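You operate a simulated robot arm through the tools that you are given. There is no shell and no other tool. Be economical: measure what you need, move in short steps, check, and stop when the job is done.

The job below is to be done with a simulated robot arm. You get a single attempt, and the scene is never put back.

TASK
Rub the grease off the oil door with the blue rag and wax that patch.
Fine: rag and wax brush go back. A coat counts when it lies all over at full strength: go over it till it gets no stronger. What is to be rubbed or washed off counts as gone when no trace of it is left.

The check looks at the end state, three seconds after you hand in, the way a careful person would. Anything else that was tipped, shoved, dropped, spilled or broken makes it a failure.

THE ROBOT
A 6-joint arm with a two-finger parallel gripper, fixed in place. Base frame: the origin is at the foot of the arm, x ahead of it, y to its left, z up. Units: m, degrees, N and s.
With the tool pointing down near the work surface it reaches from about 0.34 to 0.82 m from the base axis. Its first joint turns from -166.0 to 166.0 degrees. Payload 3.91 kg.
The tool frame sits at the grasp point between the pads (the TCP): z along the fingers, y along the line on which they close. The tips reach 0.03 m beyond it. Largest opening 0.11 m; finger width 0.02, thickness 0.01; the body of the gripper, 0.048 by 0.112 m, starts 0.055 m behind the TCP.
Orientation is told as [roll, pitch, yaw] about the base's x, y, z axes, in that order, counted from this pose: with the fingers straight down and closing along the base's y, the tool's x points along the base's -x, its y along +y and its z along -z.

THE INTERFACE
- The arm moves only by the tool move_arm. Its argument "moves" is a list of rows, each a list of 7 numbers: the shift along the tool's x, y, z in m, then the turn, a rotation vector about the tool's x, y, z in degrees, then the opening in per cent of the stroke, from 0 (shut) to 100 (fully open). In form: [[dx, dy, dz, ax, ay, az, claw], ...]. A call has 1 to 12 rows; each row shifts and turns the commanded pose from where the row before left it, along the tool's axes as they then stand. A row lasts 0.2 s, in which the tool goes at most 0.05 m and 8.6 degrees; a call with a longer step from one row to the next is refused whole, and so is a gripper value outside its range. A pose out of reach is approached as far as the arm can. The call stops where the force on the tool passes 50 N (or 10 N more than at its start, if that is more) or the arm is blocked; 0.2 s more then pass. The fingers move at their own pace (about 0.045 m/s each) and stop on an object; they squeeze with about 28 N. The grip force told is the motor's: it shows also when the fingers shut on nothing. Time passes only in rows, and 0.2 s behind the last, so rows that do not move let the fingers close. The reply holds the time, the measured pose of the TCP, the force on the tool along the base axes, the opening and the grip force, in the units named above and with some noise, with the torque about the TCP (base axes, N m) and any sound that the robot's microphone picked up, and new pictures: "show" is both (left out), scene, wrist or none.
- Cameras (640 x 400 px; columns grow to the right, rows downward): "scene" is fixed at [0.3982, 0.5012, 1.2232]; the picture's right is [-0.98, 0.19, 0.00], its down [0.07, 0.33, -0.94] and it looks along [-0.18, -0.92, -0.34] (base axes); focal length 250 px, centre (320, 200). "wrist" rides on the gripper at [0.077, 0.007, -0.115] in the tool frame; the picture's right is [-0.09, 1.00, 0.00], its down [-0.80, -0.07, -0.59] and it looks along [-0.59, -0.05, 0.80] (tool axes); focal length 270 px, centre (320, 200). There is no depth. A picture from a camera that has moved, and an enlarged one, comes with that camera's place and axes in the base frame and with its lens.
- lift_body(by): slides the trunk up (or, below 0, down) by that many m; the arm rides with it, the base frame stays. It gives what a move gives, with no picture.
- enlarge(camera, box): a new picture of the part [left, top, right, bottom] of that camera's present view, enlarged. It takes no simulated time.
- sign_off(): hands the job in; it is judged then, once.

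Go step by step. Nothing tells you positions but the pictures and the camera data: compare them with the known pose of the tool, close in by small moves and look again before you grip or let go. The budget is 120 turns and 200 pictures, counting those below and the enlarged ones. Unless the task says otherwise, let go and move clear before handing in, and close with one line.

The tools are called after "Emit:" by a JSON object that holds its "op" and its "data". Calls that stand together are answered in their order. move_arm: Moves the arm, as the interface text tells. Its arguments: {"type":"object","properties":{"moves":{"type":"array","items":{"type":"array","items":{"type":"number"}}},"show":{"type":"string","enum":["both","scene","wrist","none"]}},"required":["moves"]} The other tools are called the same way: lift_body (by) slides the trunk up or down; enlarge (camera, box) takes an enlarged picture of a part of a camera's view; sign_off () hands the job in.

At the start:

```text
t: 0.0
eef_pos: [0.2682, -0.2271, 1.2785]
ee_rot: [0.0, 0.1, 0.0]
wrist_force: [-0.2, -0.1, -0.2]
torque: [-0.01, 0.01, -0.01]
grip_width: 0.11
grasp_force: 0.1
trunk travel left (down, up): [-0.5, 0.11]
```

scene: 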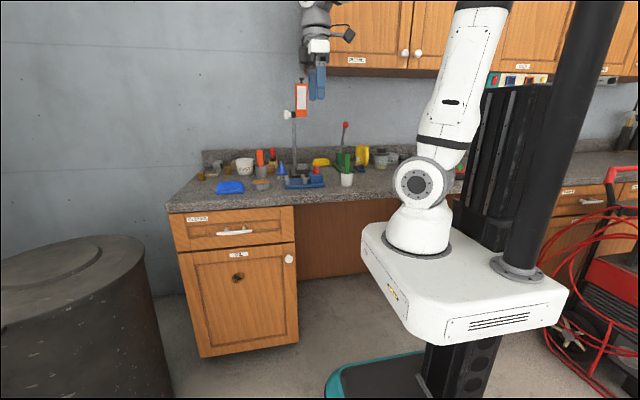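
wrist: 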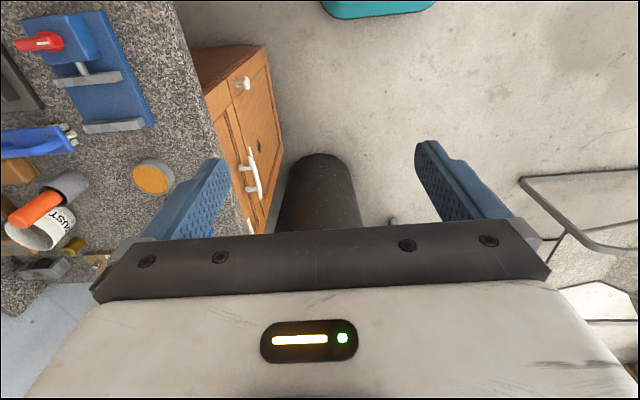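

I see a workbench with a cabinet below it, with a dark spot on a door labelled probably "OIL". I'll enlarge the bench and the door first.

Emit:
{"op": "enlarge", "data": {"camera": "scene", "box": [180, 130, 340, 230]}}

Emit:
{"op": "enlarge", "data": {"camera": "scene", "box": [320, 130, 480, 230]}}

Emit:
{"op": "enlarge", "data": {"camera": "scene", "box": [160, 200, 320, 300]}}

Emit:
{"op": "enlarge", "data": {"camera": "scene", "box": [330, 0, 640, 190]}}

```text
4.00 times, centred on (260, 180) of scene
camera zoom: at [0.3982, 0.5012, 1.2232], right [-0.98, 0.19, 0.0], down [0.07, 0.33, -0.94], along [-0.18, -0.92, -0.34], focal length 1002 px, centre (560, 280)
```

zoom: 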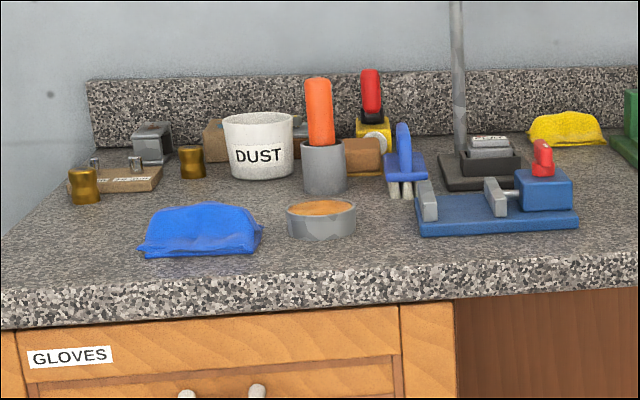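

```text
4.00 times, centred on (400, 180) of scene
camera zoom: at [0.3982, 0.5012, 1.2232], right [-0.98, 0.19, 0.0], down [0.07, 0.33, -0.94], along [-0.18, -0.92, -0.34], focal length 1002 px, centre (0, 280)
```

zoom: 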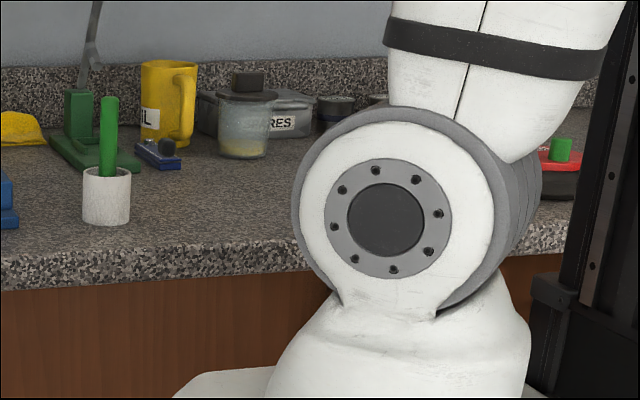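

```text
4.00 times, centred on (240, 250) of scene
camera zoom: at [0.3982, 0.5012, 1.2232], right [-0.98, 0.19, 0.0], down [0.07, 0.33, -0.94], along [-0.18, -0.92, -0.34], focal length 1002 px, centre (640, 0)
```

zoom: 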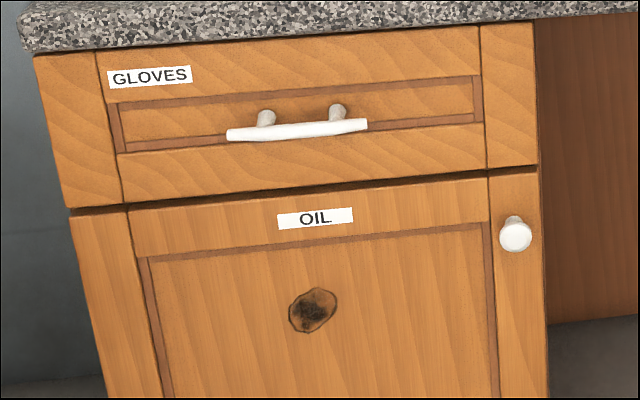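

```text
2.06 times, centred on (485, 95) of scene
camera zoom: at [0.3982, 0.5012, 1.2232], right [-0.98, 0.19, 0.0], down [0.07, 0.33, -0.94], along [-0.18, -0.92, -0.34], focal length 517 px, centre (-21, 417)
```

zoom: 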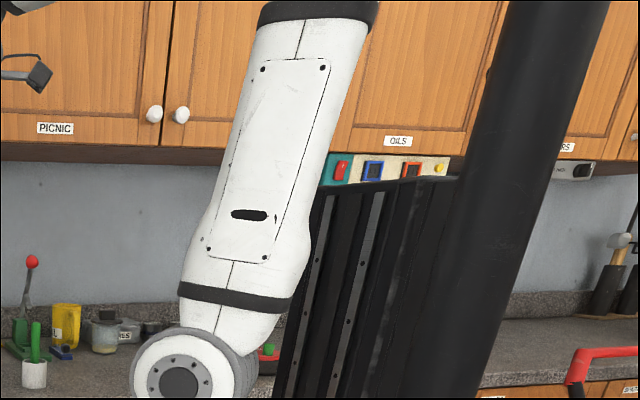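

The grease spot is on the oil door at about (0.56, -0.38, 0.59), and the blue rag is on the bench at about (0.57, -0.53). Next I bring the wrist camera over the bench to identify the wax and its brush.

Emit:
{"op": "move_arm", "data": {"moves": [[-0.022, -0.037, 0.005, 0, 0, 0, 100], [-0.022, -0.037, 0.005, 0, 0, 0, 100], [-0.022, -0.037, 0.005, 0, 0, 0, 100], [-0.022, -0.037, 0.005, 0, 0, 0, 100], [-0.022, -0.037, 0.005, 0, 0, 0, 100], [-0.022, -0.037, 0.005, 0, 0, 0, 100]]}}

```text
t: 1.4
eef_pos: [0.401, -0.4493, 1.2467]
ee_rot: [0.0, 0.0, 0.0]
wrist_force: [-0.4, -0.3, -0.5]
torque: [-0.02, 0.0, 0.02]
grip_width: 0.1101
grasp_force: 0.0
trunk travel left (down, up): [-0.5, 0.11]
camera wrist: at [0.3236, -0.4424, 1.3624], right [0.09, 1.0, 0.0], down [0.8, -0.07, 0.59], along [0.59, -0.05, -0.8], focal length 270 px, centre (320, 200)
```

scene: 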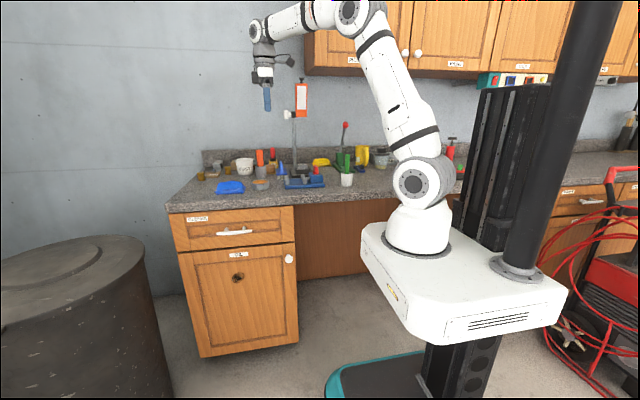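
wrist: 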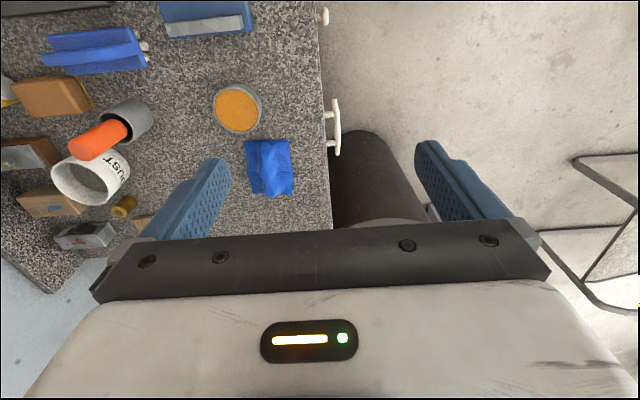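

The rag is at about (0.567, -0.563) and the orange tin at about (0.449, -0.586). I'll look closer at the labels and pots.

Emit:
{"op": "enlarge", "data": {"camera": "wrist", "box": [0, 0, 320, 200]}}

Emit:
{"op": "enlarge", "data": {"camera": "scene", "box": [230, 140, 310, 190]}}

Emit:
{"op": "enlarge", "data": {"camera": "scene", "box": [305, 140, 385, 190]}}

```text
2.00 times, centred on (160, 100) of wrist
camera zoom: at [0.3236, -0.4424, 1.3624], right [0.09, 1.0, 0.0], down [0.8, -0.07, 0.59], along [0.59, -0.05, -0.8], focal length 541 px, centre (640, 400)
```

zoom: 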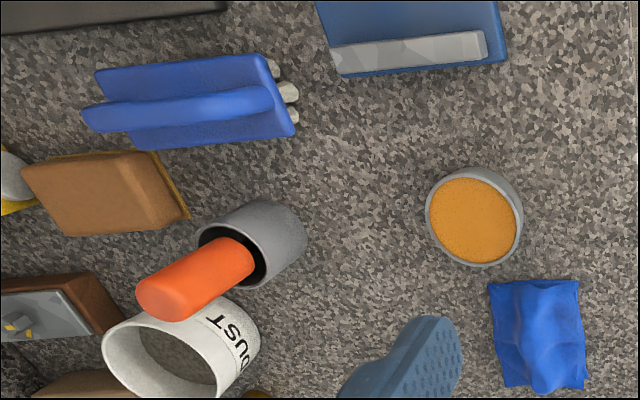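

```text
8.00 times, centred on (270, 165) of scene
camera zoom: at [0.3982, 0.5012, 1.2232], right [-0.98, 0.19, 0.0], down [0.07, 0.33, -0.94], along [-0.18, -0.92, -0.34], focal length 2004 px, centre (720, 480)
```

zoom: 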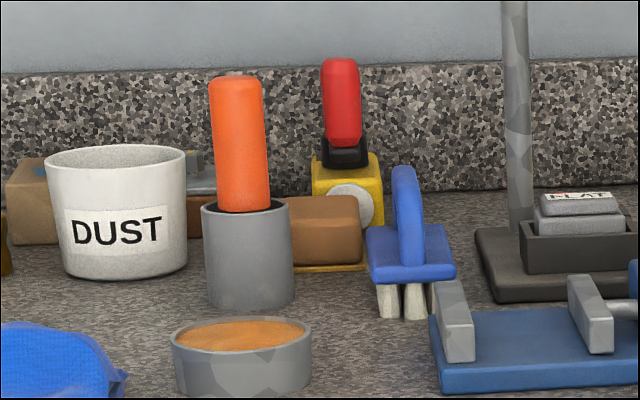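

```text
8.00 times, centred on (345, 165) of scene
camera zoom: at [0.3982, 0.5012, 1.2232], right [-0.98, 0.19, 0.0], down [0.07, 0.33, -0.94], along [-0.18, -0.92, -0.34], focal length 2004 px, centre (120, 480)
```

zoom: 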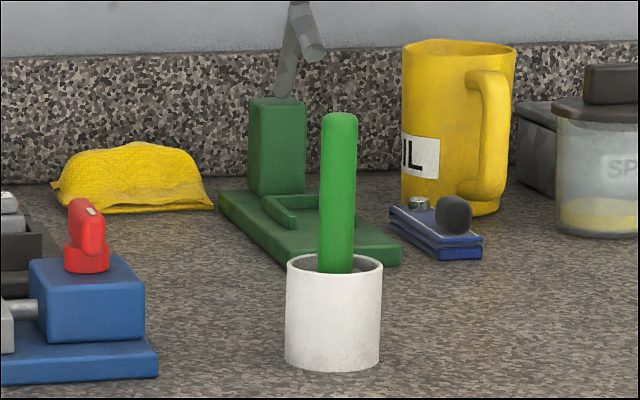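

I suspect the orange-handled brush beside the orange tin is the wax brush. To be sure, I'll turn the wrist camera and check the green-handled brush and the rest of the bench.

Emit:
{"op": "move_arm", "data": {"moves": [[0, 0, 0, 0, 0, 8.2, 100], [0, 0, 0, 0, 0, 8.2, 100], [0, 0, 0, 0, 0, 8.2, 100], [0, 0, 0, 0, 0, 8.2, 100], [0, 0, 0, 0, 0, 8.2, 100], [0, 0, 0, 0, 0, 8.2, 100], [0, 0, 0, 0, 0, 8.2, 100], [0, 0, 0, 0, 0, 8.2, 100], [0, 0, 0, 0, 0, 8.2, 100], [0, 0, 0, 0, 0, 8.2, 100], [0, 0, 0, 0, 0, 8, 100]], "show": "wrist"}}

```text
t: 3.8
eef_pos: [0.3998, -0.4487, 1.2478]
ee_rot: [0.0, 0.1, -90.1]
wrist_force: [0.4, 1.0, 0.6]
torque: [-0.03, 0.0, -0.03]
grip_width: 0.1098
grasp_force: 0.1
trunk travel left (down, up): [-0.5, 0.11]
camera wrist: at [0.4073, -0.3706, 1.3633], right [1.0, -0.09, 0.0], down [-0.07, -0.8, 0.59], along [-0.05, -0.59, -0.8], focal length 270 px, centre (320, 200)
```

wrist: 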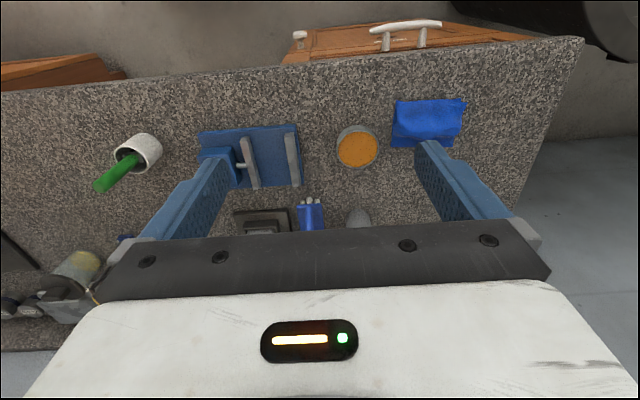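

Emit:
{"op": "move_arm", "data": {"moves": [[0.01, -0.04, 0, 0, 0, 0, 100], [0.01, -0.04, 0, 0, 0, 0, 100], [0.01, -0.04, 0, 0, 0, 0, 100], [0.01, -0.04, 0, 0, 0, 0, 100], [0.01, -0.04, 0, 0, 0, 0, 100], [0, -0.03, 0, 0, 0, 0, 100]]}}

Emit:
{"op": "enlarge", "data": {"camera": "wrist", "box": [100, 60, 420, 260]}}

```text
t: 5.2
eef_pos: [0.1698, -0.3991, 1.2494]
ee_rot: [0.0, 0.1, -90.0]
wrist_force: [0.5, 0.0, -0.1]
torque: [-0.02, 0.03, -0.03]
grip_width: 0.1099
grasp_force: 0.0
trunk travel left (down, up): [-0.5, 0.11]
camera wrist: at [0.1761, -0.3215, 1.3637], right [1.0, -0.09, 0.0], down [-0.07, -0.8, 0.59], along [-0.05, -0.59, -0.8], focal length 270 px, centre (320, 200)
```

scene: 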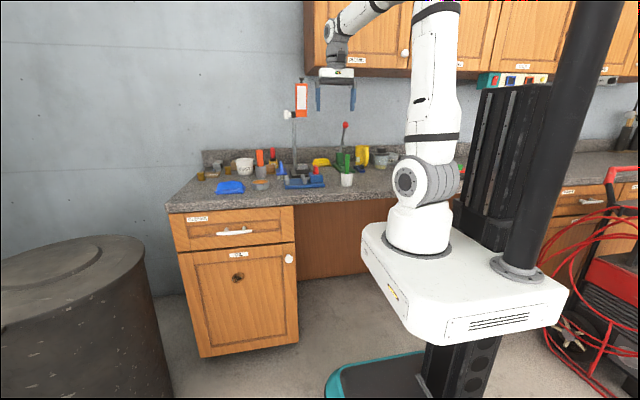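
wrist: 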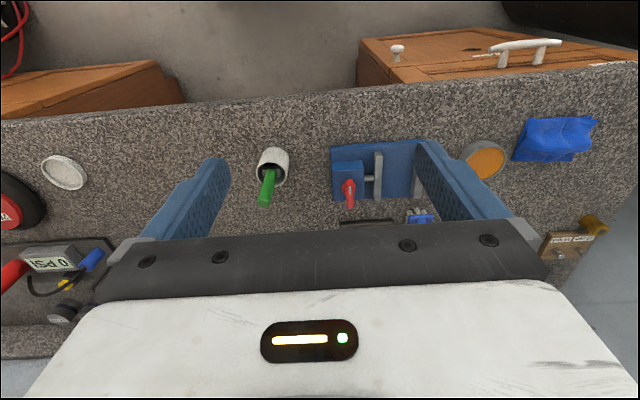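

```text
2.00 times, centred on (260, 160) of wrist
camera zoom: at [0.1761, -0.3215, 1.3637], right [1.0, -0.09, 0.0], down [-0.07, -0.8, 0.59], along [-0.05, -0.59, -0.8], focal length 541 px, centre (440, 280)
```

zoom: 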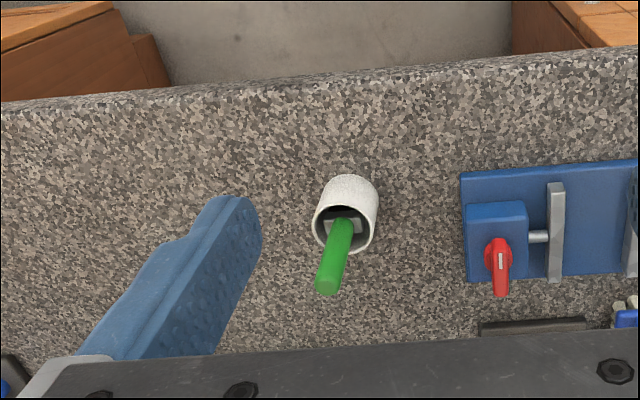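

There is a second, whitish tin on the left as well. I look closer at it.

Emit:
{"op": "enlarge", "data": {"camera": "wrist", "box": [0, 130, 160, 230]}}

Emit:
{"op": "enlarge", "data": {"camera": "wrist", "box": [0, 220, 160, 320]}}

Emit:
{"op": "enlarge", "data": {"camera": "wrist", "box": [440, 110, 600, 210]}}

```text
4.00 times, centred on (80, 180) of wrist
camera zoom: at [0.1761, -0.3215, 1.3637], right [1.0, -0.09, 0.0], down [-0.07, -0.8, 0.59], along [-0.05, -0.59, -0.8], focal length 1081 px, centre (1280, 280)
```

zoom: 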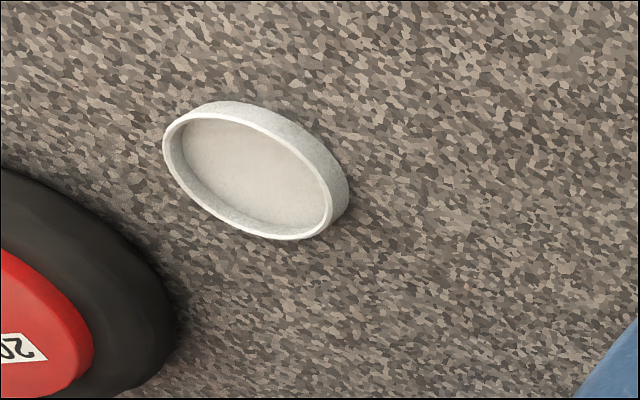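

```text
4.00 times, centred on (80, 270) of wrist
camera zoom: at [0.1761, -0.3215, 1.3637], right [1.0, -0.09, 0.0], down [-0.07, -0.8, 0.59], along [-0.05, -0.59, -0.8], focal length 1081 px, centre (1280, -80)
```

zoom: 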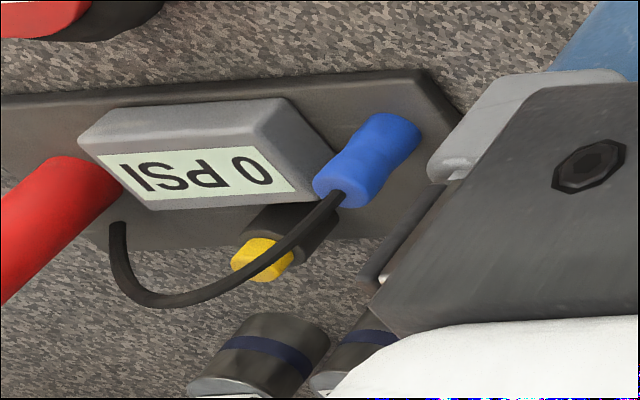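

```text
4.00 times, centred on (520, 160) of wrist
camera zoom: at [0.1761, -0.3215, 1.3637], right [1.0, -0.09, 0.0], down [-0.07, -0.8, 0.59], along [-0.05, -0.59, -0.8], focal length 1081 px, centre (-480, 360)
```

zoom: 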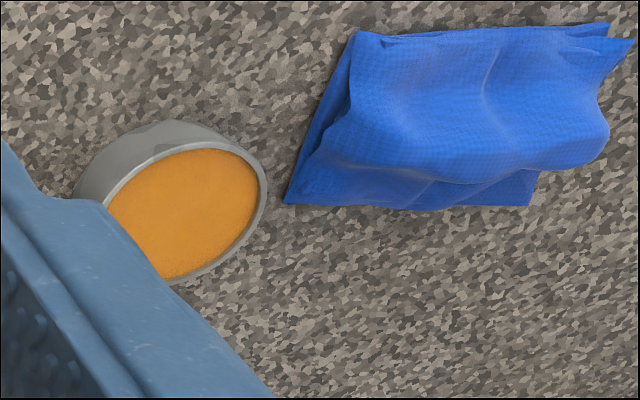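

The other dish is empty, so the amber tin is the wax, and the orange brush in its grey cup is beside it. I'll fetch the rag first, going back to yaw 0 above it.

Emit:
{"op": "move_arm", "data": {"moves": [[0, 0.04, 0, 0, 0, 0, 100], [0, 0.04, 0, 0, 0, 0, 100], [0, 0.04, 0, 0, 0, 0, 100], [0, 0.04, 0, 0, 0, 0, 100], [0, 0.04, 0, 0, 0, 0, 100], [-0.01, 0.04, 0.02, 0, 0, 0, 100], [-0.02, 0.04, 0.02, 0, 0, 0, 100], [-0.03, 0.03, 0.02, 0, 0, 0, 100], [-0.03, 0.03, 0.02, 0, 0, 0, 100], [-0.03, 0.03, 0.02, 0, 0, 0, 100]], "show": "none"}}

Emit:
{"op": "move_arm", "data": {"moves": [[0, 0, 0, 0, 0, -8.2, 100], [0, 0, 0, 0, 0, -8.2, 100], [0, 0, 0, 0, 0, -8.2, 100], [0, 0, 0, 0, 0, -8.2, 100], [0, 0, 0, 0, 0, -8.2, 100], [0, 0, 0, 0, 0, -8.2, 100], [0, 0, 0, 0, 0, -8.2, 100], [0, 0, 0, 0, 0, -8.2, 100], [0, 0, 0, 0, 0, -8.2, 100], [0, 0, 0, 0, 0, -8.2, 100], [0, 0, 0, 0, 0, -8, 100]]}}

```text
t: 7.4
eef_pos: [0.5431, -0.5201, 1.145]
ee_rot: [-0.1, 0.1, -90.0]
wrist_force: [0.2, 0.2, 0.1]
torque: [0.02, 0.05, 0.01]
grip_width: 0.1098
grasp_force: 0.0
trunk travel left (down, up): [-0.5, 0.11]
```

```text
t: 9.8
eef_pos: [0.5404, -0.5195, 1.1479]
ee_rot: [0.0, 0.1, 0.2]
wrist_force: [-0.5, -0.7, -0.3]
torque: [0.0, 0.01, 0.03]
grip_width: 0.1096
grasp_force: 0.1
trunk travel left (down, up): [-0.5, 0.11]
camera wrist: at [0.4637, -0.5112, 1.2633], right [0.08, 1.0, 0.0], down [0.8, -0.07, 0.59], along [0.59, -0.05, -0.8], focal length 270 px, centre (320, 200)
```

scene: 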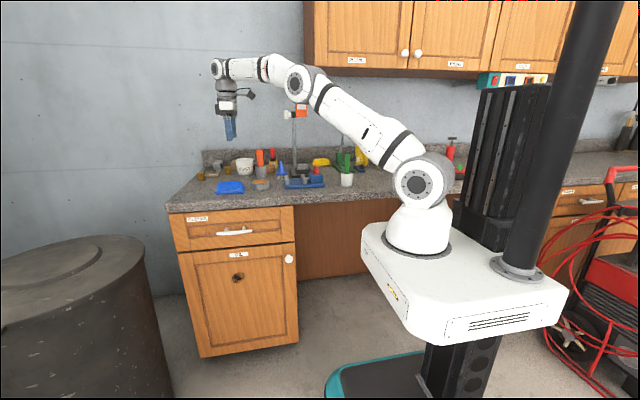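
wrist: 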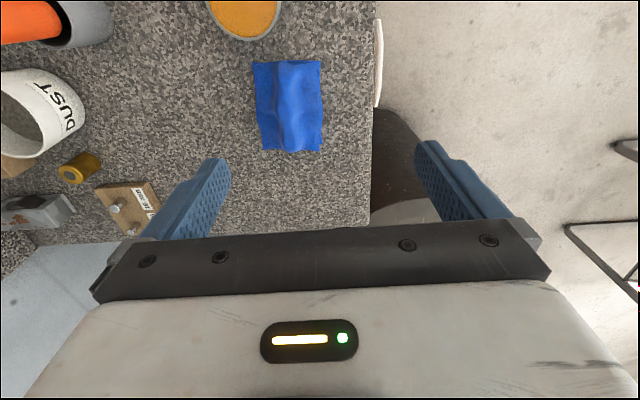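

The rag's centre is at about (0.577, -0.56), with its ridge along x. I descend partway over it and check.

Emit:
{"op": "move_arm", "data": {"moves": [[-0.012, -0.014, 0.03, 0, 0, 0, 100], [-0.012, -0.014, 0.04, 0, 0, 0, 100], [-0.012, -0.013, 0.04, 0, 0, 0, 100], [0, 0, 0.03, 0, 0, 0, 100]]}}

```text
t: 10.8
eef_pos: [0.573, -0.5553, 1.0058]
ee_rot: [0.0, -0.1, 0.1]
wrist_force: [0.6, -0.6, -0.3]
torque: [0.0, -0.01, 0.02]
grip_width: 0.1101
grasp_force: 0.0
out of reach, approached as far as the arm can: row 3
trunk travel left (down, up): [-0.5, 0.11]
camera wrist: at [0.4966, -0.5484, 1.1211], right [0.09, 1.0, 0.0], down [0.8, -0.07, 0.59], along [0.59, -0.05, -0.8], focal length 270 px, centre (320, 200)
```

scene: 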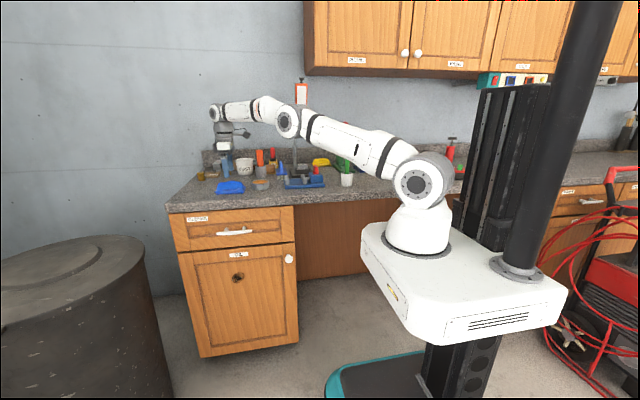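
wrist: 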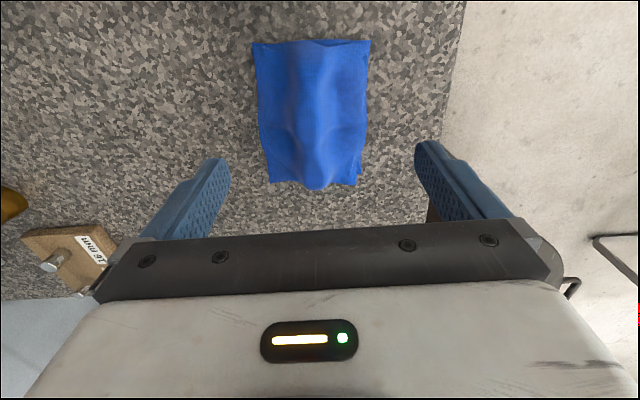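

Emit:
{"op": "move_arm", "data": {"moves": [[0, -0.003, 0.02, 0, 0, 0, 100], [0, 0, 0.02, 0, 0, 0, 100], [0, 0, 0.015, 0, 0, 0, 100], [0, 0, 0.008, 0, 0, 0, 100]]}}

Emit:
{"op": "enlarge", "data": {"camera": "scene", "box": [190, 140, 270, 190]}}

```text
t: 11.8
eef_pos: [0.5742, -0.5585, 0.9438]
ee_rot: [0.0, 0.1, 0.0]
wrist_force: [0.4, -0.1, -0.2]
torque: [-0.01, 0.01, 0.0]
grip_width: 0.11
grasp_force: 0.0
trunk travel left (down, up): [-0.5, 0.11]
camera wrist: at [0.4967, -0.5507, 1.0589], right [0.09, 1.0, 0.0], down [0.8, -0.07, 0.59], along [0.59, -0.05, -0.8], focal length 270 px, centre (320, 200)
```

scene: 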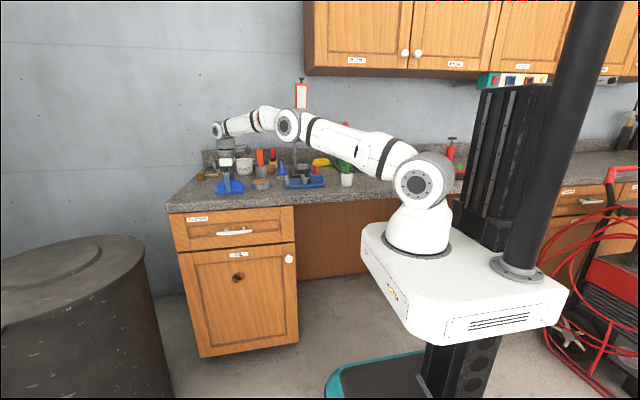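
wrist: 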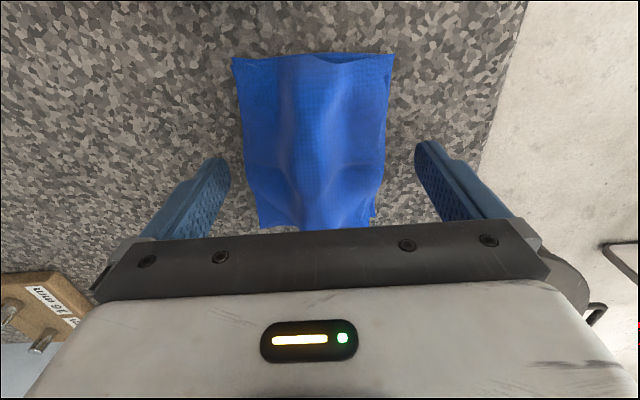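

```text
8.00 times, centred on (230, 165) of scene
camera zoom: at [0.3982, 0.5012, 1.2232], right [-0.98, 0.19, 0.0], down [0.07, 0.33, -0.94], along [-0.18, -0.92, -0.34], focal length 2004 px, centre (1040, 480)
```

zoom: 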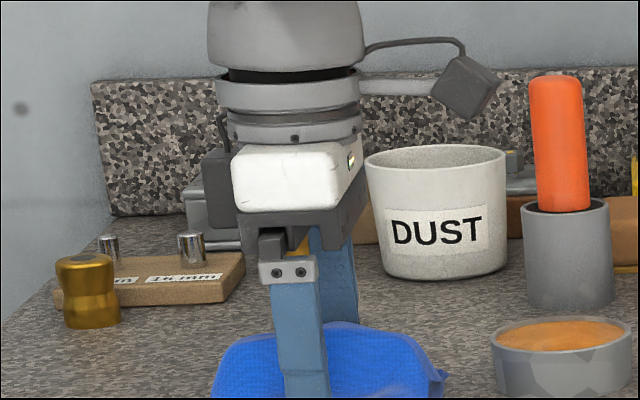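

The fingers straddle the rag, with the tips about 14 mm above the bench. I close on it.

Emit:
{"op": "move_arm", "data": {"moves": [[0, 0, 0, 0, 0, 0, 0], [0, 0, 0, 0, 0, 0, 0], [0, 0, 0, 0, 0, 0, 0], [0, 0, 0, 0, 0, 0, 0], [0, 0, 0, 0, 0, 0, 0], [0, 0, 0, 0, 0, 0, 0], [0, 0, 0, 0, 0, 0, 0]]}}

```text
t: 13.4
eef_pos: [0.5739, -0.5574, 0.9434]
ee_rot: [0.0, -0.2, -0.1]
wrist_force: [-0.6, 0.8, 0.2]
torque: [-0.02, 0.0, 0.0]
grip_width: 0.0804
grasp_force: 28.0
trunk travel left (down, up): [-0.5, 0.11]
camera wrist: at [0.4967, -0.5506, 1.0591], right [0.09, 1.0, 0.0], down [0.8, -0.07, 0.59], along [0.59, -0.05, -0.8], focal length 270 px, centre (320, 200)
```

scene: 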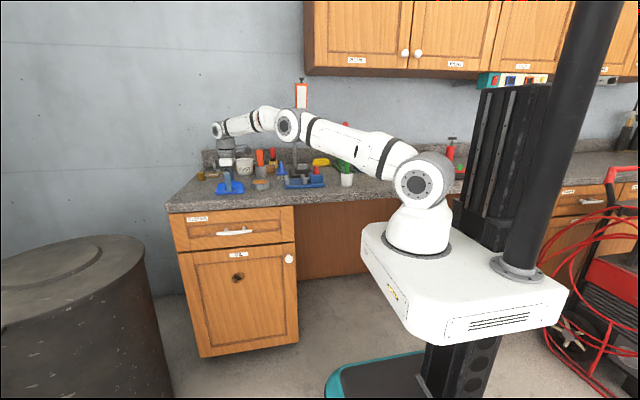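
wrist: 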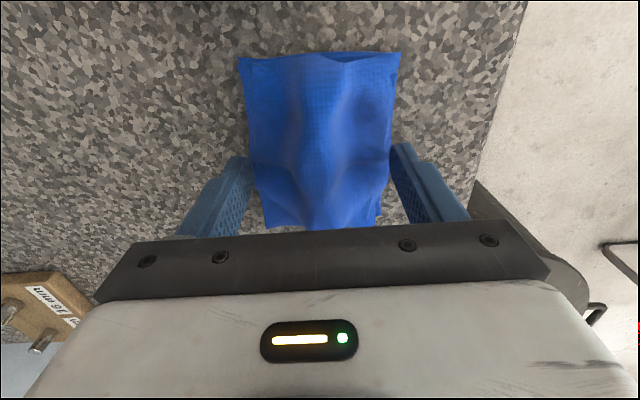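

The rag is gripped (8 cm wide, held firm); its home TCP is (0.574, -0.5575, 0.9434). I lift it and bring it out in front of the bench.

Emit:
{"op": "move_arm", "data": {"moves": [[0, 0, -0.02, 0, 0, 0, 0], [0.005, 0.01, -0.04, 0, 0, 0, 0], [0.01, 0.02, -0.04, 0, 0, 0, 0], [0.01, 0.04, -0.03, 0, 0, 0, 0], [0.01, 0.04, 0, 0, 0, 0, 0], [0.01, 0.04, 0, 0, 0, 0, 0], [0.01, 0.045, 0, 0, 0, 0, 0], [0.0, 0.045, 0, 0, 0, 0, 0], [0, 0.045, 0, 0, 0, 0, 0], [0, 0.045, 0, 0, 0, 0, 0], [0, 0.045, 0, 0, 0, 0, 0]]}}

```text
refused: row 4 steps farther than a row can; nothing moved
```

Emit:
{"op": "move_arm", "data": {"moves": [[0, 0, -0.02, 0, 0, 0, 0], [0.005, 0.01, -0.04, 0, 0, 0, 0], [0.01, 0.02, -0.04, 0, 0, 0, 0], [0.01, 0.03, -0.03, 0, 0, 0, 0], [0.01, 0.04, 0, 0, 0, 0, 0], [0.01, 0.04, 0, 0, 0, 0, 0], [0.01, 0.045, 0, 0, 0, 0, 0], [0.0, 0.045, 0, 0, 0, 0, 0], [0, 0.045, 0, 0, 0, 0, 0], [0, 0.045, 0, 0, 0, 0, 0], [0, 0.045, 0, 0, 0, 0, 0]]}}

```text
t: 15.8
eef_pos: [0.5172, -0.1916, 1.0737]
ee_rot: [-0.1, 0.0, 0.1]
wrist_force: [0.0, -0.1, -0.3]
torque: [0.02, -0.03, 0.01]
grip_width: 0.0804
grasp_force: 28.3
trunk travel left (down, up): [-0.5, 0.11]
camera wrist: at [0.4407, -0.1851, 1.1885], right [0.09, 1.0, 0.0], down [0.8, -0.07, 0.59], along [0.59, -0.05, -0.8], focal length 270 px, centre (320, 200)
```

scene: 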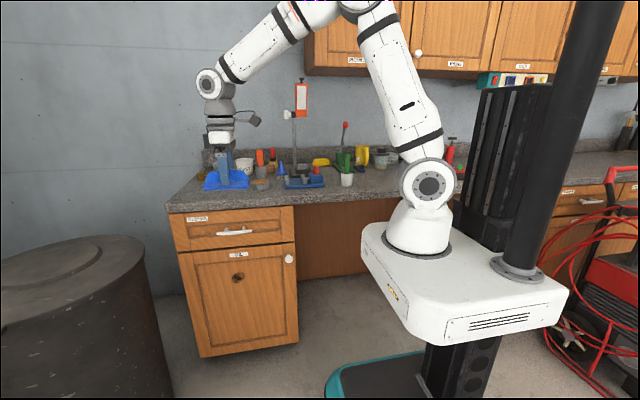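
wrist: 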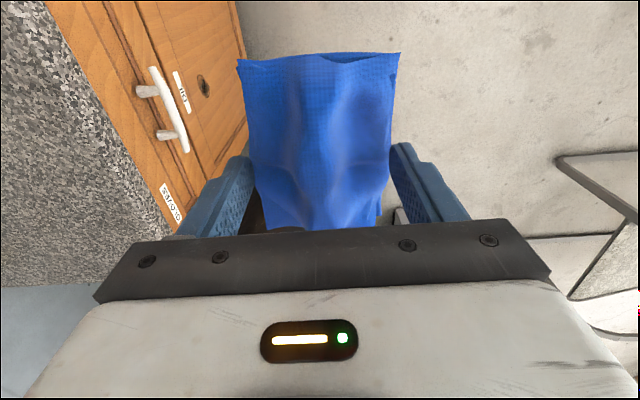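

I rotate the tool to point at the door (-y), then lower the trunk.

Emit:
{"op": "move_arm", "data": {"moves": [[0, 0, 0, 8.2, 0, 0, 0], [0, 0, 0, 8.2, 0, 0, 0], [0, 0, 0, 8.2, 0, 0, 0], [0, 0, 0, 8.2, 0, 0, 0], [0, 0, 0, 8.2, 0, 0, 0], [0, 0, 0, 8.2, 0, 0, 0], [0, 0, 0, 8.2, 0, 0, 0], [0, 0, 0, 8.2, 0, 0, 0], [0, 0, 0, 8.2, 0, 0, 0], [0, 0, 0, 8.2, 0, 0, 0], [0, 0, 0, 8.0, 0, 0, 0]]}}

```text
t: 18.2
eef_pos: [0.5189, -0.1926, 1.0734]
ee_rot: [-90.1, 0.0, 0.1]
wrist_force: [0.8, 1.1, 0.3]
torque: [0.02, 0.0, 0.04]
grip_width: 0.0803
grasp_force: 28.0
trunk travel left (down, up): [-0.5, 0.11]
camera wrist: at [0.4414, -0.0782, 1.0674], right [0.09, 0.0, -1.0], down [0.8, 0.6, 0.07], along [0.59, -0.8, 0.05], focal length 270 px, centre (320, 200)
```

scene: 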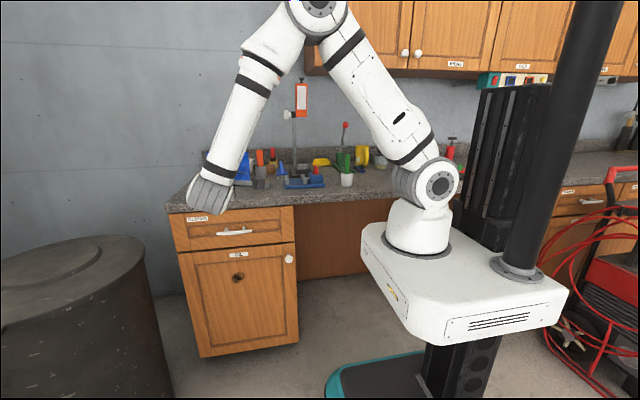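
wrist: 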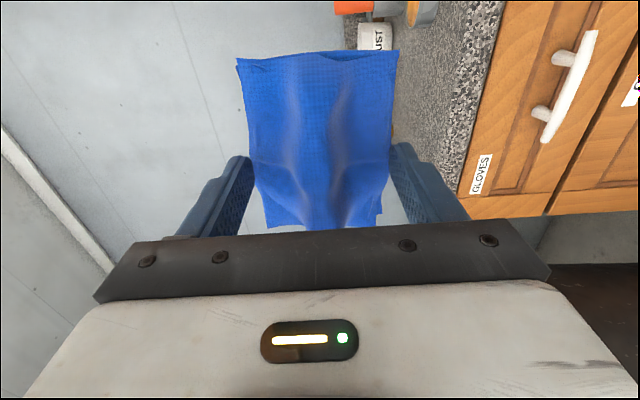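

Emit:
{"op": "lift_body", "data": {"by": -0.45}}

Emit:
{"op": "move_arm", "data": {"moves": [[0, 0, 0, 0, 0, 0, 0]]}}

```text
refused: -0.45 is not a number from -0.4 to 0.4
```

```text
t: 18.6
eef_pos: [0.5186, -0.1925, 1.0734]
ee_rot: [-90.1, 0.0, -0.1]
wrist_force: [-0.2, 1.1, -0.2]
torque: [0.03, 0.01, 0.01]
grip_width: 0.0804
grasp_force: 28.2
trunk travel left (down, up): [-0.5, 0.11]
camera wrist: at [0.4411, -0.0782, 1.0677], right [0.09, 0.0, -1.0], down [0.8, 0.6, 0.07], along [0.59, -0.8, 0.05], focal length 270 px, centre (320, 200)
```

scene: 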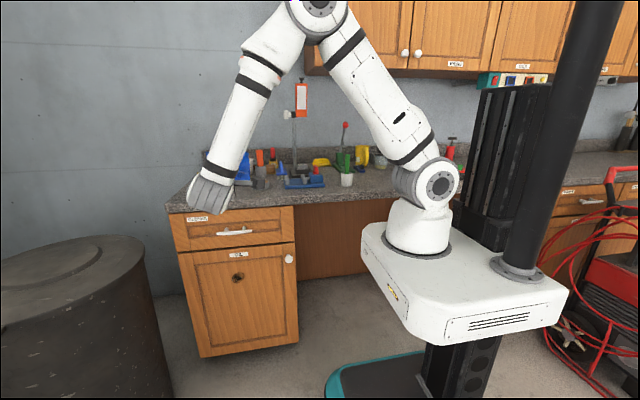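
wrist: 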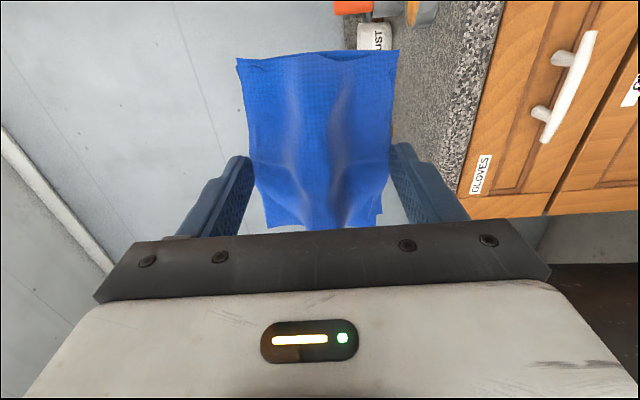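

Emit:
{"op": "lift_body", "data": {"by": -0.36}}

Emit:
{"op": "move_arm", "data": {"moves": [[0, 0, 0, 0, 0, 0, 0]]}}

```text
t: 22.1
eef_pos: [0.5178, -0.1926, 0.7136]
ee_rot: [-90.0, 0.0, -0.1]
wrist_force: [-0.5, 0.5, -1.0]
torque: [0.01, 0.05, -0.03]
grip_width: 0.0799
grasp_force: 27.8
trunk travel left (down, up): [-0.14, 0.47]
```

```text
t: 22.5
eef_pos: [0.519, -0.1929, 0.7142]
ee_rot: [-89.9, 0.1, 0.0]
wrist_force: [0.1, 0.1, 0.0]
torque: [0.06, -0.02, -0.01]
grip_width: 0.0803
grasp_force: 28.5
trunk travel left (down, up): [-0.14, 0.47]
camera wrist: at [0.4411, -0.0782, 0.7078], right [0.09, 0.0, -1.0], down [0.8, 0.6, 0.07], along [0.59, -0.8, 0.05], focal length 270 px, centre (320, 200)
```

scene: 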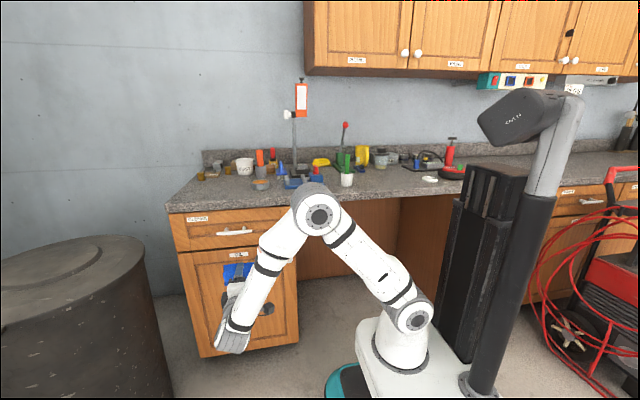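
wrist: 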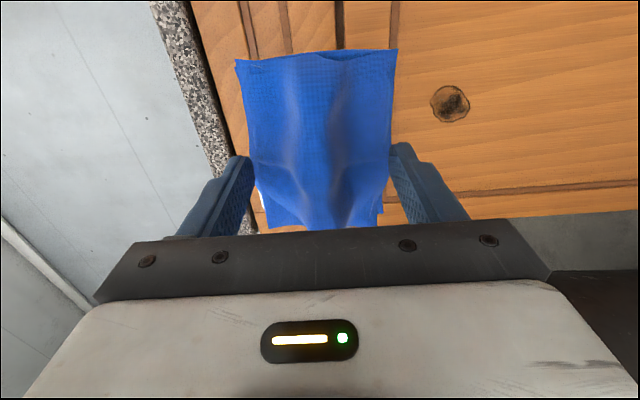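

The grease is seen in the wrist view at about (0.55, -0.41, 0.565). I move level with it and then close to the door.

Emit:
{"op": "move_arm", "data": {"moves": [[-0.01, 0.035, 0, 0, 0, 0, 0], [-0.01, 0.04, 0, 0, 0, 0, 0], [-0.012, 0.04, 0, 0, 0, 0, 0], [0, 0.034, 0.01, 0, 0, 0, 0], [0, 0, 0.04, 0, 0, 0, 0], [0, 0, 0.03, 0, 0, 0, 0], [0, 0, 0.02, 0, 0, 0, 0], [0, 0, 0.02, 0, 0, 0, 0]]}}

```text
t: 24.3
eef_pos: [0.5505, -0.3151, 0.564]
ee_rot: [-89.9, 0.0, 0.1]
wrist_force: [0.3, -0.3, -0.7]
torque: [0.01, 0.02, 0.02]
grip_width: 0.0796
grasp_force: 28.0
trunk travel left (down, up): [-0.14, 0.47]
camera wrist: at [0.4737, -0.1995, 0.5584], right [0.09, 0.0, -1.0], down [0.8, 0.6, 0.07], along [0.59, -0.8, 0.05], focal length 270 px, centre (320, 200)
```

scene: 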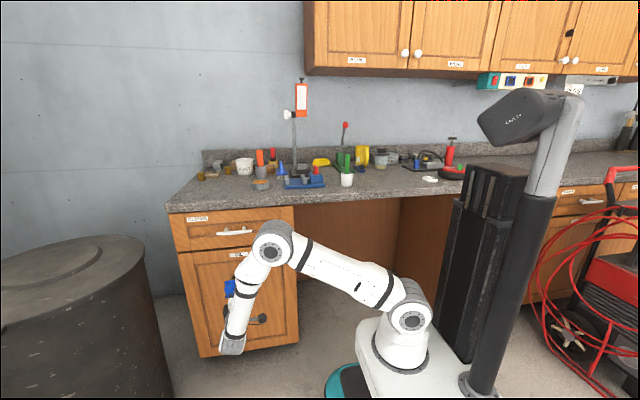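
wrist: 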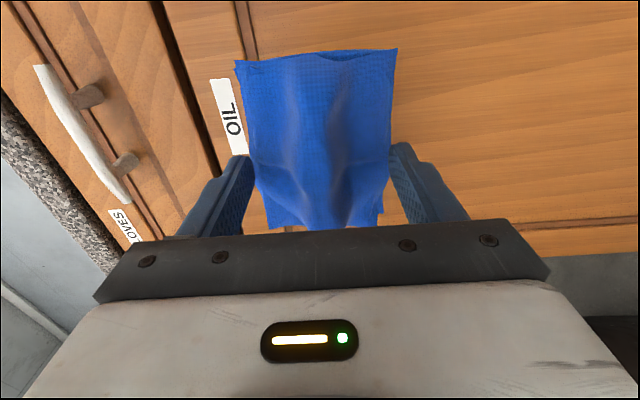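

Emit:
{"op": "move_arm", "data": {"moves": [[0, 0, 0.008, 0, 0, 0, 0], [0, 0, 0.008, 0, 0, 0, 0], [0, 0, 0.004, 0, 0, 0, 0], [0, 0, 0.004, 0, 0, 0, 0], [0, 0, 0.004, 0, 0, 0, 0]], "show": "wrist"}}

```text
t: 25.5
eef_pos: [0.5509, -0.3424, 0.5655]
ee_rot: [-90.1, 0.0, 0.0]
wrist_force: [-0.9, -0.7, -0.8]
torque: [0.06, -0.02, -0.01]
grip_width: 0.0798
grasp_force: 28.3
trunk travel left (down, up): [-0.14, 0.47]
camera wrist: at [0.4733, -0.2263, 0.5584], right [0.09, 0.0, -1.0], down [0.8, 0.6, 0.07], along [0.59, -0.8, 0.05], focal length 270 px, centre (320, 200)
```

wrist: 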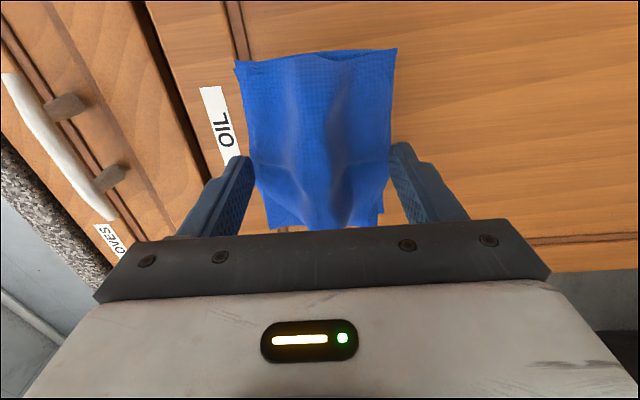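

Emit:
{"op": "move_arm", "data": {"moves": [[0, 0, 0.004, 0, 0, 0, 0], [0, 0, 0.004, 0, 0, 0, 0], [0, 0, 0.004, 0, 0, 0, 0], [0, 0, 0.004, 0, 0, 0, 0], [0, 0, 0.004, 0, 0, 0, 0], [0, 0, 0.004, 0, 0, 0, 0]], "show": "none"}}

```text
t: 26.9
eef_pos: [0.5507, -0.3656, 0.5645]
ee_rot: [-90.1, 0.1, -0.1]
wrist_force: [-0.6, -0.8, -0.6]
torque: [0.01, -0.01, 0.0]
grip_width: 0.0795
grasp_force: 28.0
trunk travel left (down, up): [-0.14, 0.47]
```

Emit:
{"op": "move_arm", "data": {"moves": [[0, 0, 0.004, 0, 0, 0, 0], [0, 0, 0.004, 0, 0, 0, 0], [0, 0, 0.003, 0, 0, 0, 0], [0, 0, 0.003, 0, 0, 0, 0]]}}

```text
t: 27.9
eef_pos: [0.5509, -0.38, 0.5653]
ee_rot: [-89.9, -0.1, 0.0]
wrist_force: [-0.5, 0.6, -1.1]
torque: [0.0, -0.02, 0.04]
grip_width: 0.0798
grasp_force: 28.0
trunk travel left (down, up): [-0.14, 0.47]
camera wrist: at [0.4732, -0.2642, 0.5589], right [0.09, 0.0, -1.0], down [0.8, 0.59, 0.07], along [0.59, -0.8, 0.05], focal length 270 px, centre (320, 200)
```

scene: 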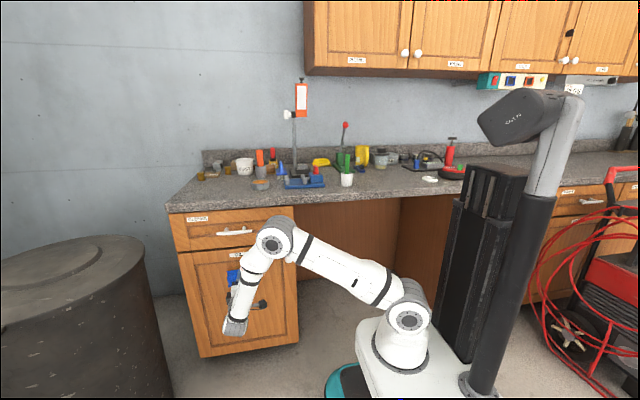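
wrist: 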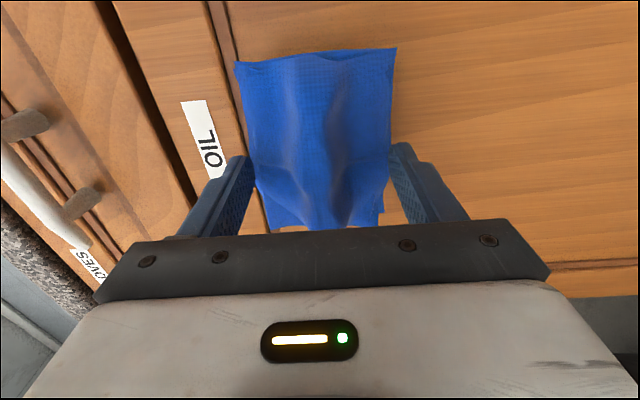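

Triangulating across the views puts the door at y ≈ -0.455 and the spot at about (0.573, 0.537) in x and z. I shift there and advance until contact.

Emit:
{"op": "move_arm", "data": {"moves": [[-0.011, 0.014, 0, 0, 0, 0, 0], [-0.011, 0.014, 0.005, 0, 0, 0, 0], [0, 0, 0.006, 0, 0, 0, 0], [0, 0, 0.005, 0, 0, 0, 0], [0, 0, 0.003, 0, 0, 0, 0], [0, 0, 0.003, 0, 0, 0, 0], [0, 0, 0.003, 0, 0, 0, 0]], "show": "wrist"}}

```text
t: 29.5
eef_pos: [0.5728, -0.4046, 0.5369]
ee_rot: [-90.0, 0.0, 0.1]
wrist_force: [-0.3, -0.2, -0.3]
torque: [0.0, -0.01, -0.02]
grip_width: 0.0794
grasp_force: 27.9
trunk travel left (down, up): [-0.14, 0.47]
camera wrist: at [0.4953, -0.289, 0.5306], right [0.09, 0.0, -1.0], down [0.8, 0.6, 0.07], along [0.59, -0.8, 0.05], focal length 270 px, centre (320, 200)
```

wrist: 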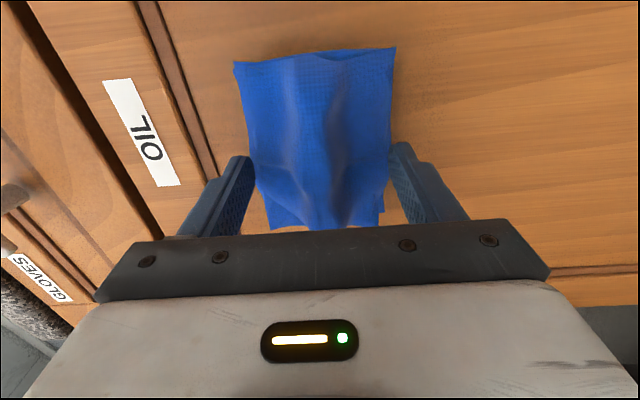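

Emit:
{"op": "move_arm", "data": {"moves": [[0, 0, 0.003, 0, 0, 0, 0], [0, 0, 0.002, 0, 0, 0, 0], [0, 0, 0.002, 0, 0, 0, 0], [0, 0, 0.002, 0, 0, 0, 0]], "show": "none"}}

```text
t: 30.5
eef_pos: [0.5726, -0.4126, 0.5358]
ee_rot: [-90.0, 0.0, 0.0]
wrist_force: [1.1, 0.4, 0.6]
torque: [0.02, 0.05, 0.0]
grip_width: 0.0796
grasp_force: 28.3
trunk travel left (down, up): [-0.14, 0.47]
```

Emit:
{"op": "move_arm", "data": {"moves": [[0, 0, 0.002, 0, 0, 0, 0], [0, 0, 0.002, 0, 0, 0, 0], [0, 0, 0.002, 0, 0, 0, 0], [0, 0, 0.002, 0, 0, 0, 0]], "show": "none"}}

```text
t: 31.5
eef_pos: [0.5735, -0.4172, 0.5369]
ee_rot: [-90.0, 0.3, 0.2]
wrist_force: [-6.7, 42.2, -1.7]
torque: [0.07, -0.42, -0.17]
grip_width: 0.0795
grasp_force: 27.5
trunk travel left (down, up): [-0.14, 0.47]
```

Contact is at TCP y ≈ -0.416. I ease the pressure to a moderate level and rub back and forth.

Emit:
{"op": "move_arm", "data": {"moves": [[0, 0, -0.0025, 0, 0, 0, 0], [0.015, 0, 0, 0, 0, 0, 0], [0.015, 0, 0, 0, 0, 0, 0], [-0.015, 0, 0, 0, 0, 0, 0], [-0.015, 0, 0, 0, 0, 0, 0], [-0.015, 0, 0, 0, 0, 0, 0], [-0.015, 0, 0, 0, 0, 0, 0], [0.015, 0, 0, 0, 0, 0, 0], [0.015, 0, 0, 0, 0, 0, 0]], "show": "none"}}

```text
t: 33.5
eef_pos: [0.5726, -0.4184, 0.5364]
ee_rot: [-90.1, 0.1, 0.1]
wrist_force: [0.6, 1.9, -0.3]
torque: [0.05, 0.01, 0.01]
grip_width: 0.0795
grasp_force: 28.4
trunk travel left (down, up): [-0.14, 0.47]
```

Emit:
{"op": "move_arm", "data": {"moves": [[0, 0, 0.0012, 0, 0, 0, 0], [0.015, 0, 0, 0, 0, 0, 0], [0.015, 0.01, 0, 0, 0, 0, 0], [-0.015, 0, 0, 0, 0, 0, 0], [-0.015, 0, 0, 0, 0, 0, 0], [-0.015, 0, 0, 0, 0, 0, 0], [-0.015, 0, 0, 0, 0, 0, 0], [0.015, -0.02, 0, 0, 0, 0, 0], [0.015, 0, 0, 0, 0, 0, 0], [0.015, 0, 0, 0, 0, 0, 0], [-0.015, 0.01, 0, 0, 0, 0, 0]], "show": "wrist"}}

```text
t: 35.9
eef_pos: [0.5706, -0.4191, 0.5377]
ee_rot: [-90.1, 0.0, -0.1]
wrist_force: [-7.1, 20.0, 3.2]
torque: [-0.88, -0.14, -0.5]
grip_width: 0.0796
grasp_force: 28.2
trunk travel left (down, up): [-0.14, 0.47]
camera wrist: at [0.4938, -0.3043, 0.5313], right [0.09, 0.0, -1.0], down [0.8, 0.59, 0.07], along [0.59, -0.81, 0.05], focal length 270 px, centre (320, 200)
```

wrist: 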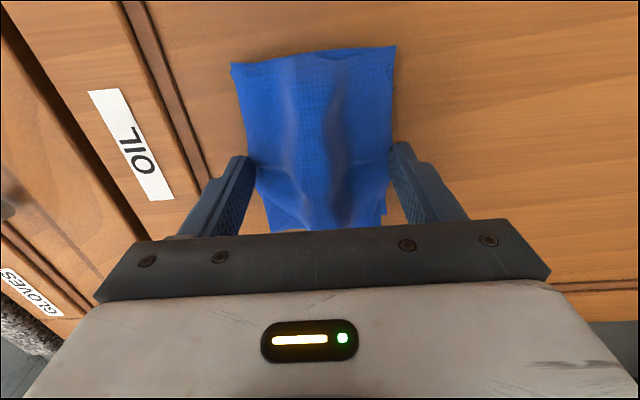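

About 20 N of contact force. I rub more strokes, in x and z.

Emit:
{"op": "move_arm", "data": {"moves": [[0, 0.015, 0, 0, 0, 0, 0], [0, 0.01, 0, 0, 0, 0, 0], [0, -0.015, 0, 0, 0, 0, 0], [0, -0.015, 0, 0, 0, 0, 0], [0, -0.015, 0, 0, 0, 0, 0], [0.015, 0.015, 0, 0, 0, 0, 0], [0, 0.015, 0, 0, 0, 0, 0], [-0.015, 0.01, 0, 0, 0, 0, 0], [-0.02, -0.01, 0, 0, 0, 0, 0], [0, -0.015, 0, 0, 0, 0, 0], [0.01, -0.01, 0, 0, 0, 0, 0], [0.01, 0.015, 0, 0, 0, 0, 0]], "show": "none"}}

Emit:
{"op": "move_arm", "data": {"moves": [[0.015, 0, 0, 0, 0, 0, 0], [0.015, 0.01, 0, 0, 0, 0, 0], [-0.015, 0, 0, 0, 0, 0, 0], [-0.015, 0, 0, 0, 0, 0, 0], [-0.015, 0, 0, 0, 0, 0, 0], [-0.015, 0, 0, 0, 0, 0, 0], [0.015, -0.02, 0, 0, 0, 0, 0], [0.015, 0, 0, 0, 0, 0, 0], [0.015, 0, 0, 0, 0, 0, 0], [-0.015, 0.01, 0, 0, 0, 0, 0]], "show": "none"}}

Emit:
{"op": "move_arm", "data": {"moves": [[0, 0, -0.02, 0, 0, 0, 0], [0, -0.02, -0.04, 0, 0, 0, 0], [0, -0.03, -0.03, 0, 0, 0, 0], [0, -0.04, -0.03, 0, 0, 0, 0], [0, -0.04, 0, 0, 0, 0, 0]]}}

```text
t: 38.5
eef_pos: [0.5725, -0.4208, 0.5368]
ee_rot: [-90.1, 0.1, 0.2]
wrist_force: [3.2, 10.4, 2.8]
torque: [0.27, -0.07, 0.09]
grip_width: 0.0794
grasp_force: 28.7
trunk travel left (down, up): [-0.14, 0.47]
```

```text
t: 40.7
eef_pos: [0.5723, -0.4198, 0.5366]
ee_rot: [-90.0, 0.0, -0.1]
wrist_force: [-0.7, 3.9, -1.9]
torque: [-0.06, -0.04, 0.0]
grip_width: 0.0791
grasp_force: 28.4
trunk travel left (down, up): [-0.14, 0.47]
```

```text
t: 41.9
eef_pos: [0.5732, -0.2993, 0.6677]
ee_rot: [-90.0, 0.2, -0.1]
wrist_force: [0.3, 0.4, -0.7]
torque: [-0.03, 0.01, -0.01]
grip_width: 0.0792
grasp_force: 28.1
trunk travel left (down, up): [-0.14, 0.47]
camera wrist: at [0.4956, -0.1842, 0.6615], right [0.09, 0.0, -1.0], down [0.8, 0.6, 0.07], along [0.59, -0.8, 0.05], focal length 270 px, centre (320, 200)
```

scene: 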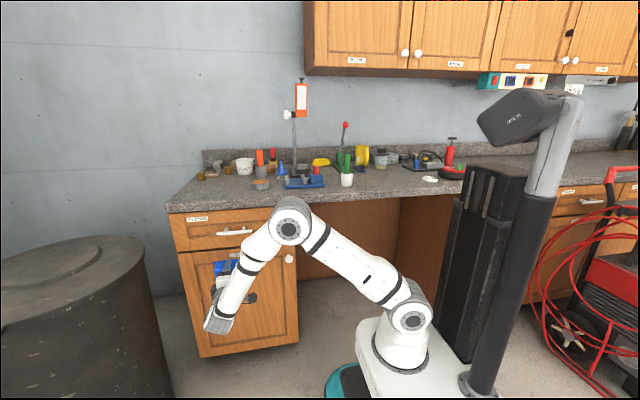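
wrist: 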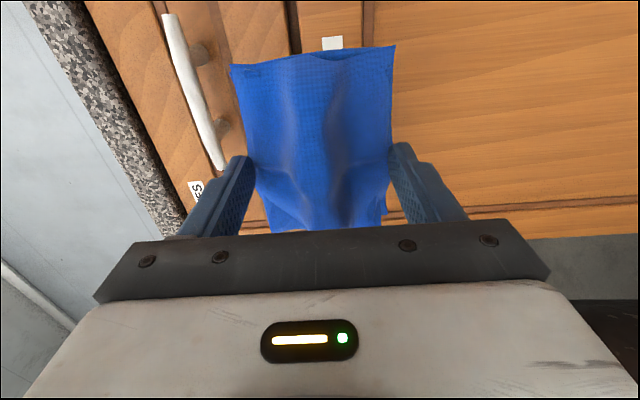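

Emit:
{"op": "enlarge", "data": {"camera": "wrist", "box": [390, 30, 550, 130]}}

```text
4.00 times, centred on (470, 80) of wrist
camera zoom: at [0.4956, -0.1842, 0.6615], right [0.09, 0.0, -1.0], down [0.8, 0.6, 0.07], along [0.59, -0.8, 0.05], focal length 1081 px, centre (-280, 680)
```

zoom: 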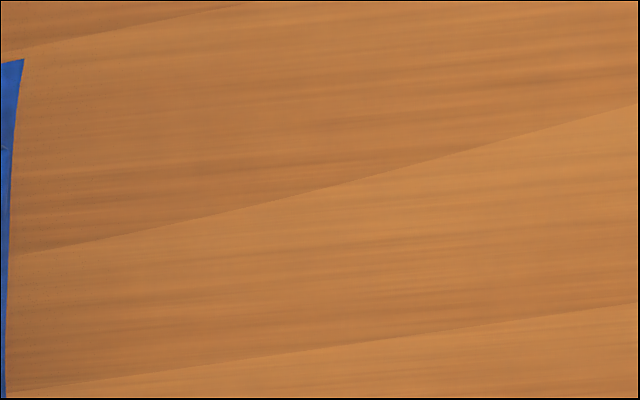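

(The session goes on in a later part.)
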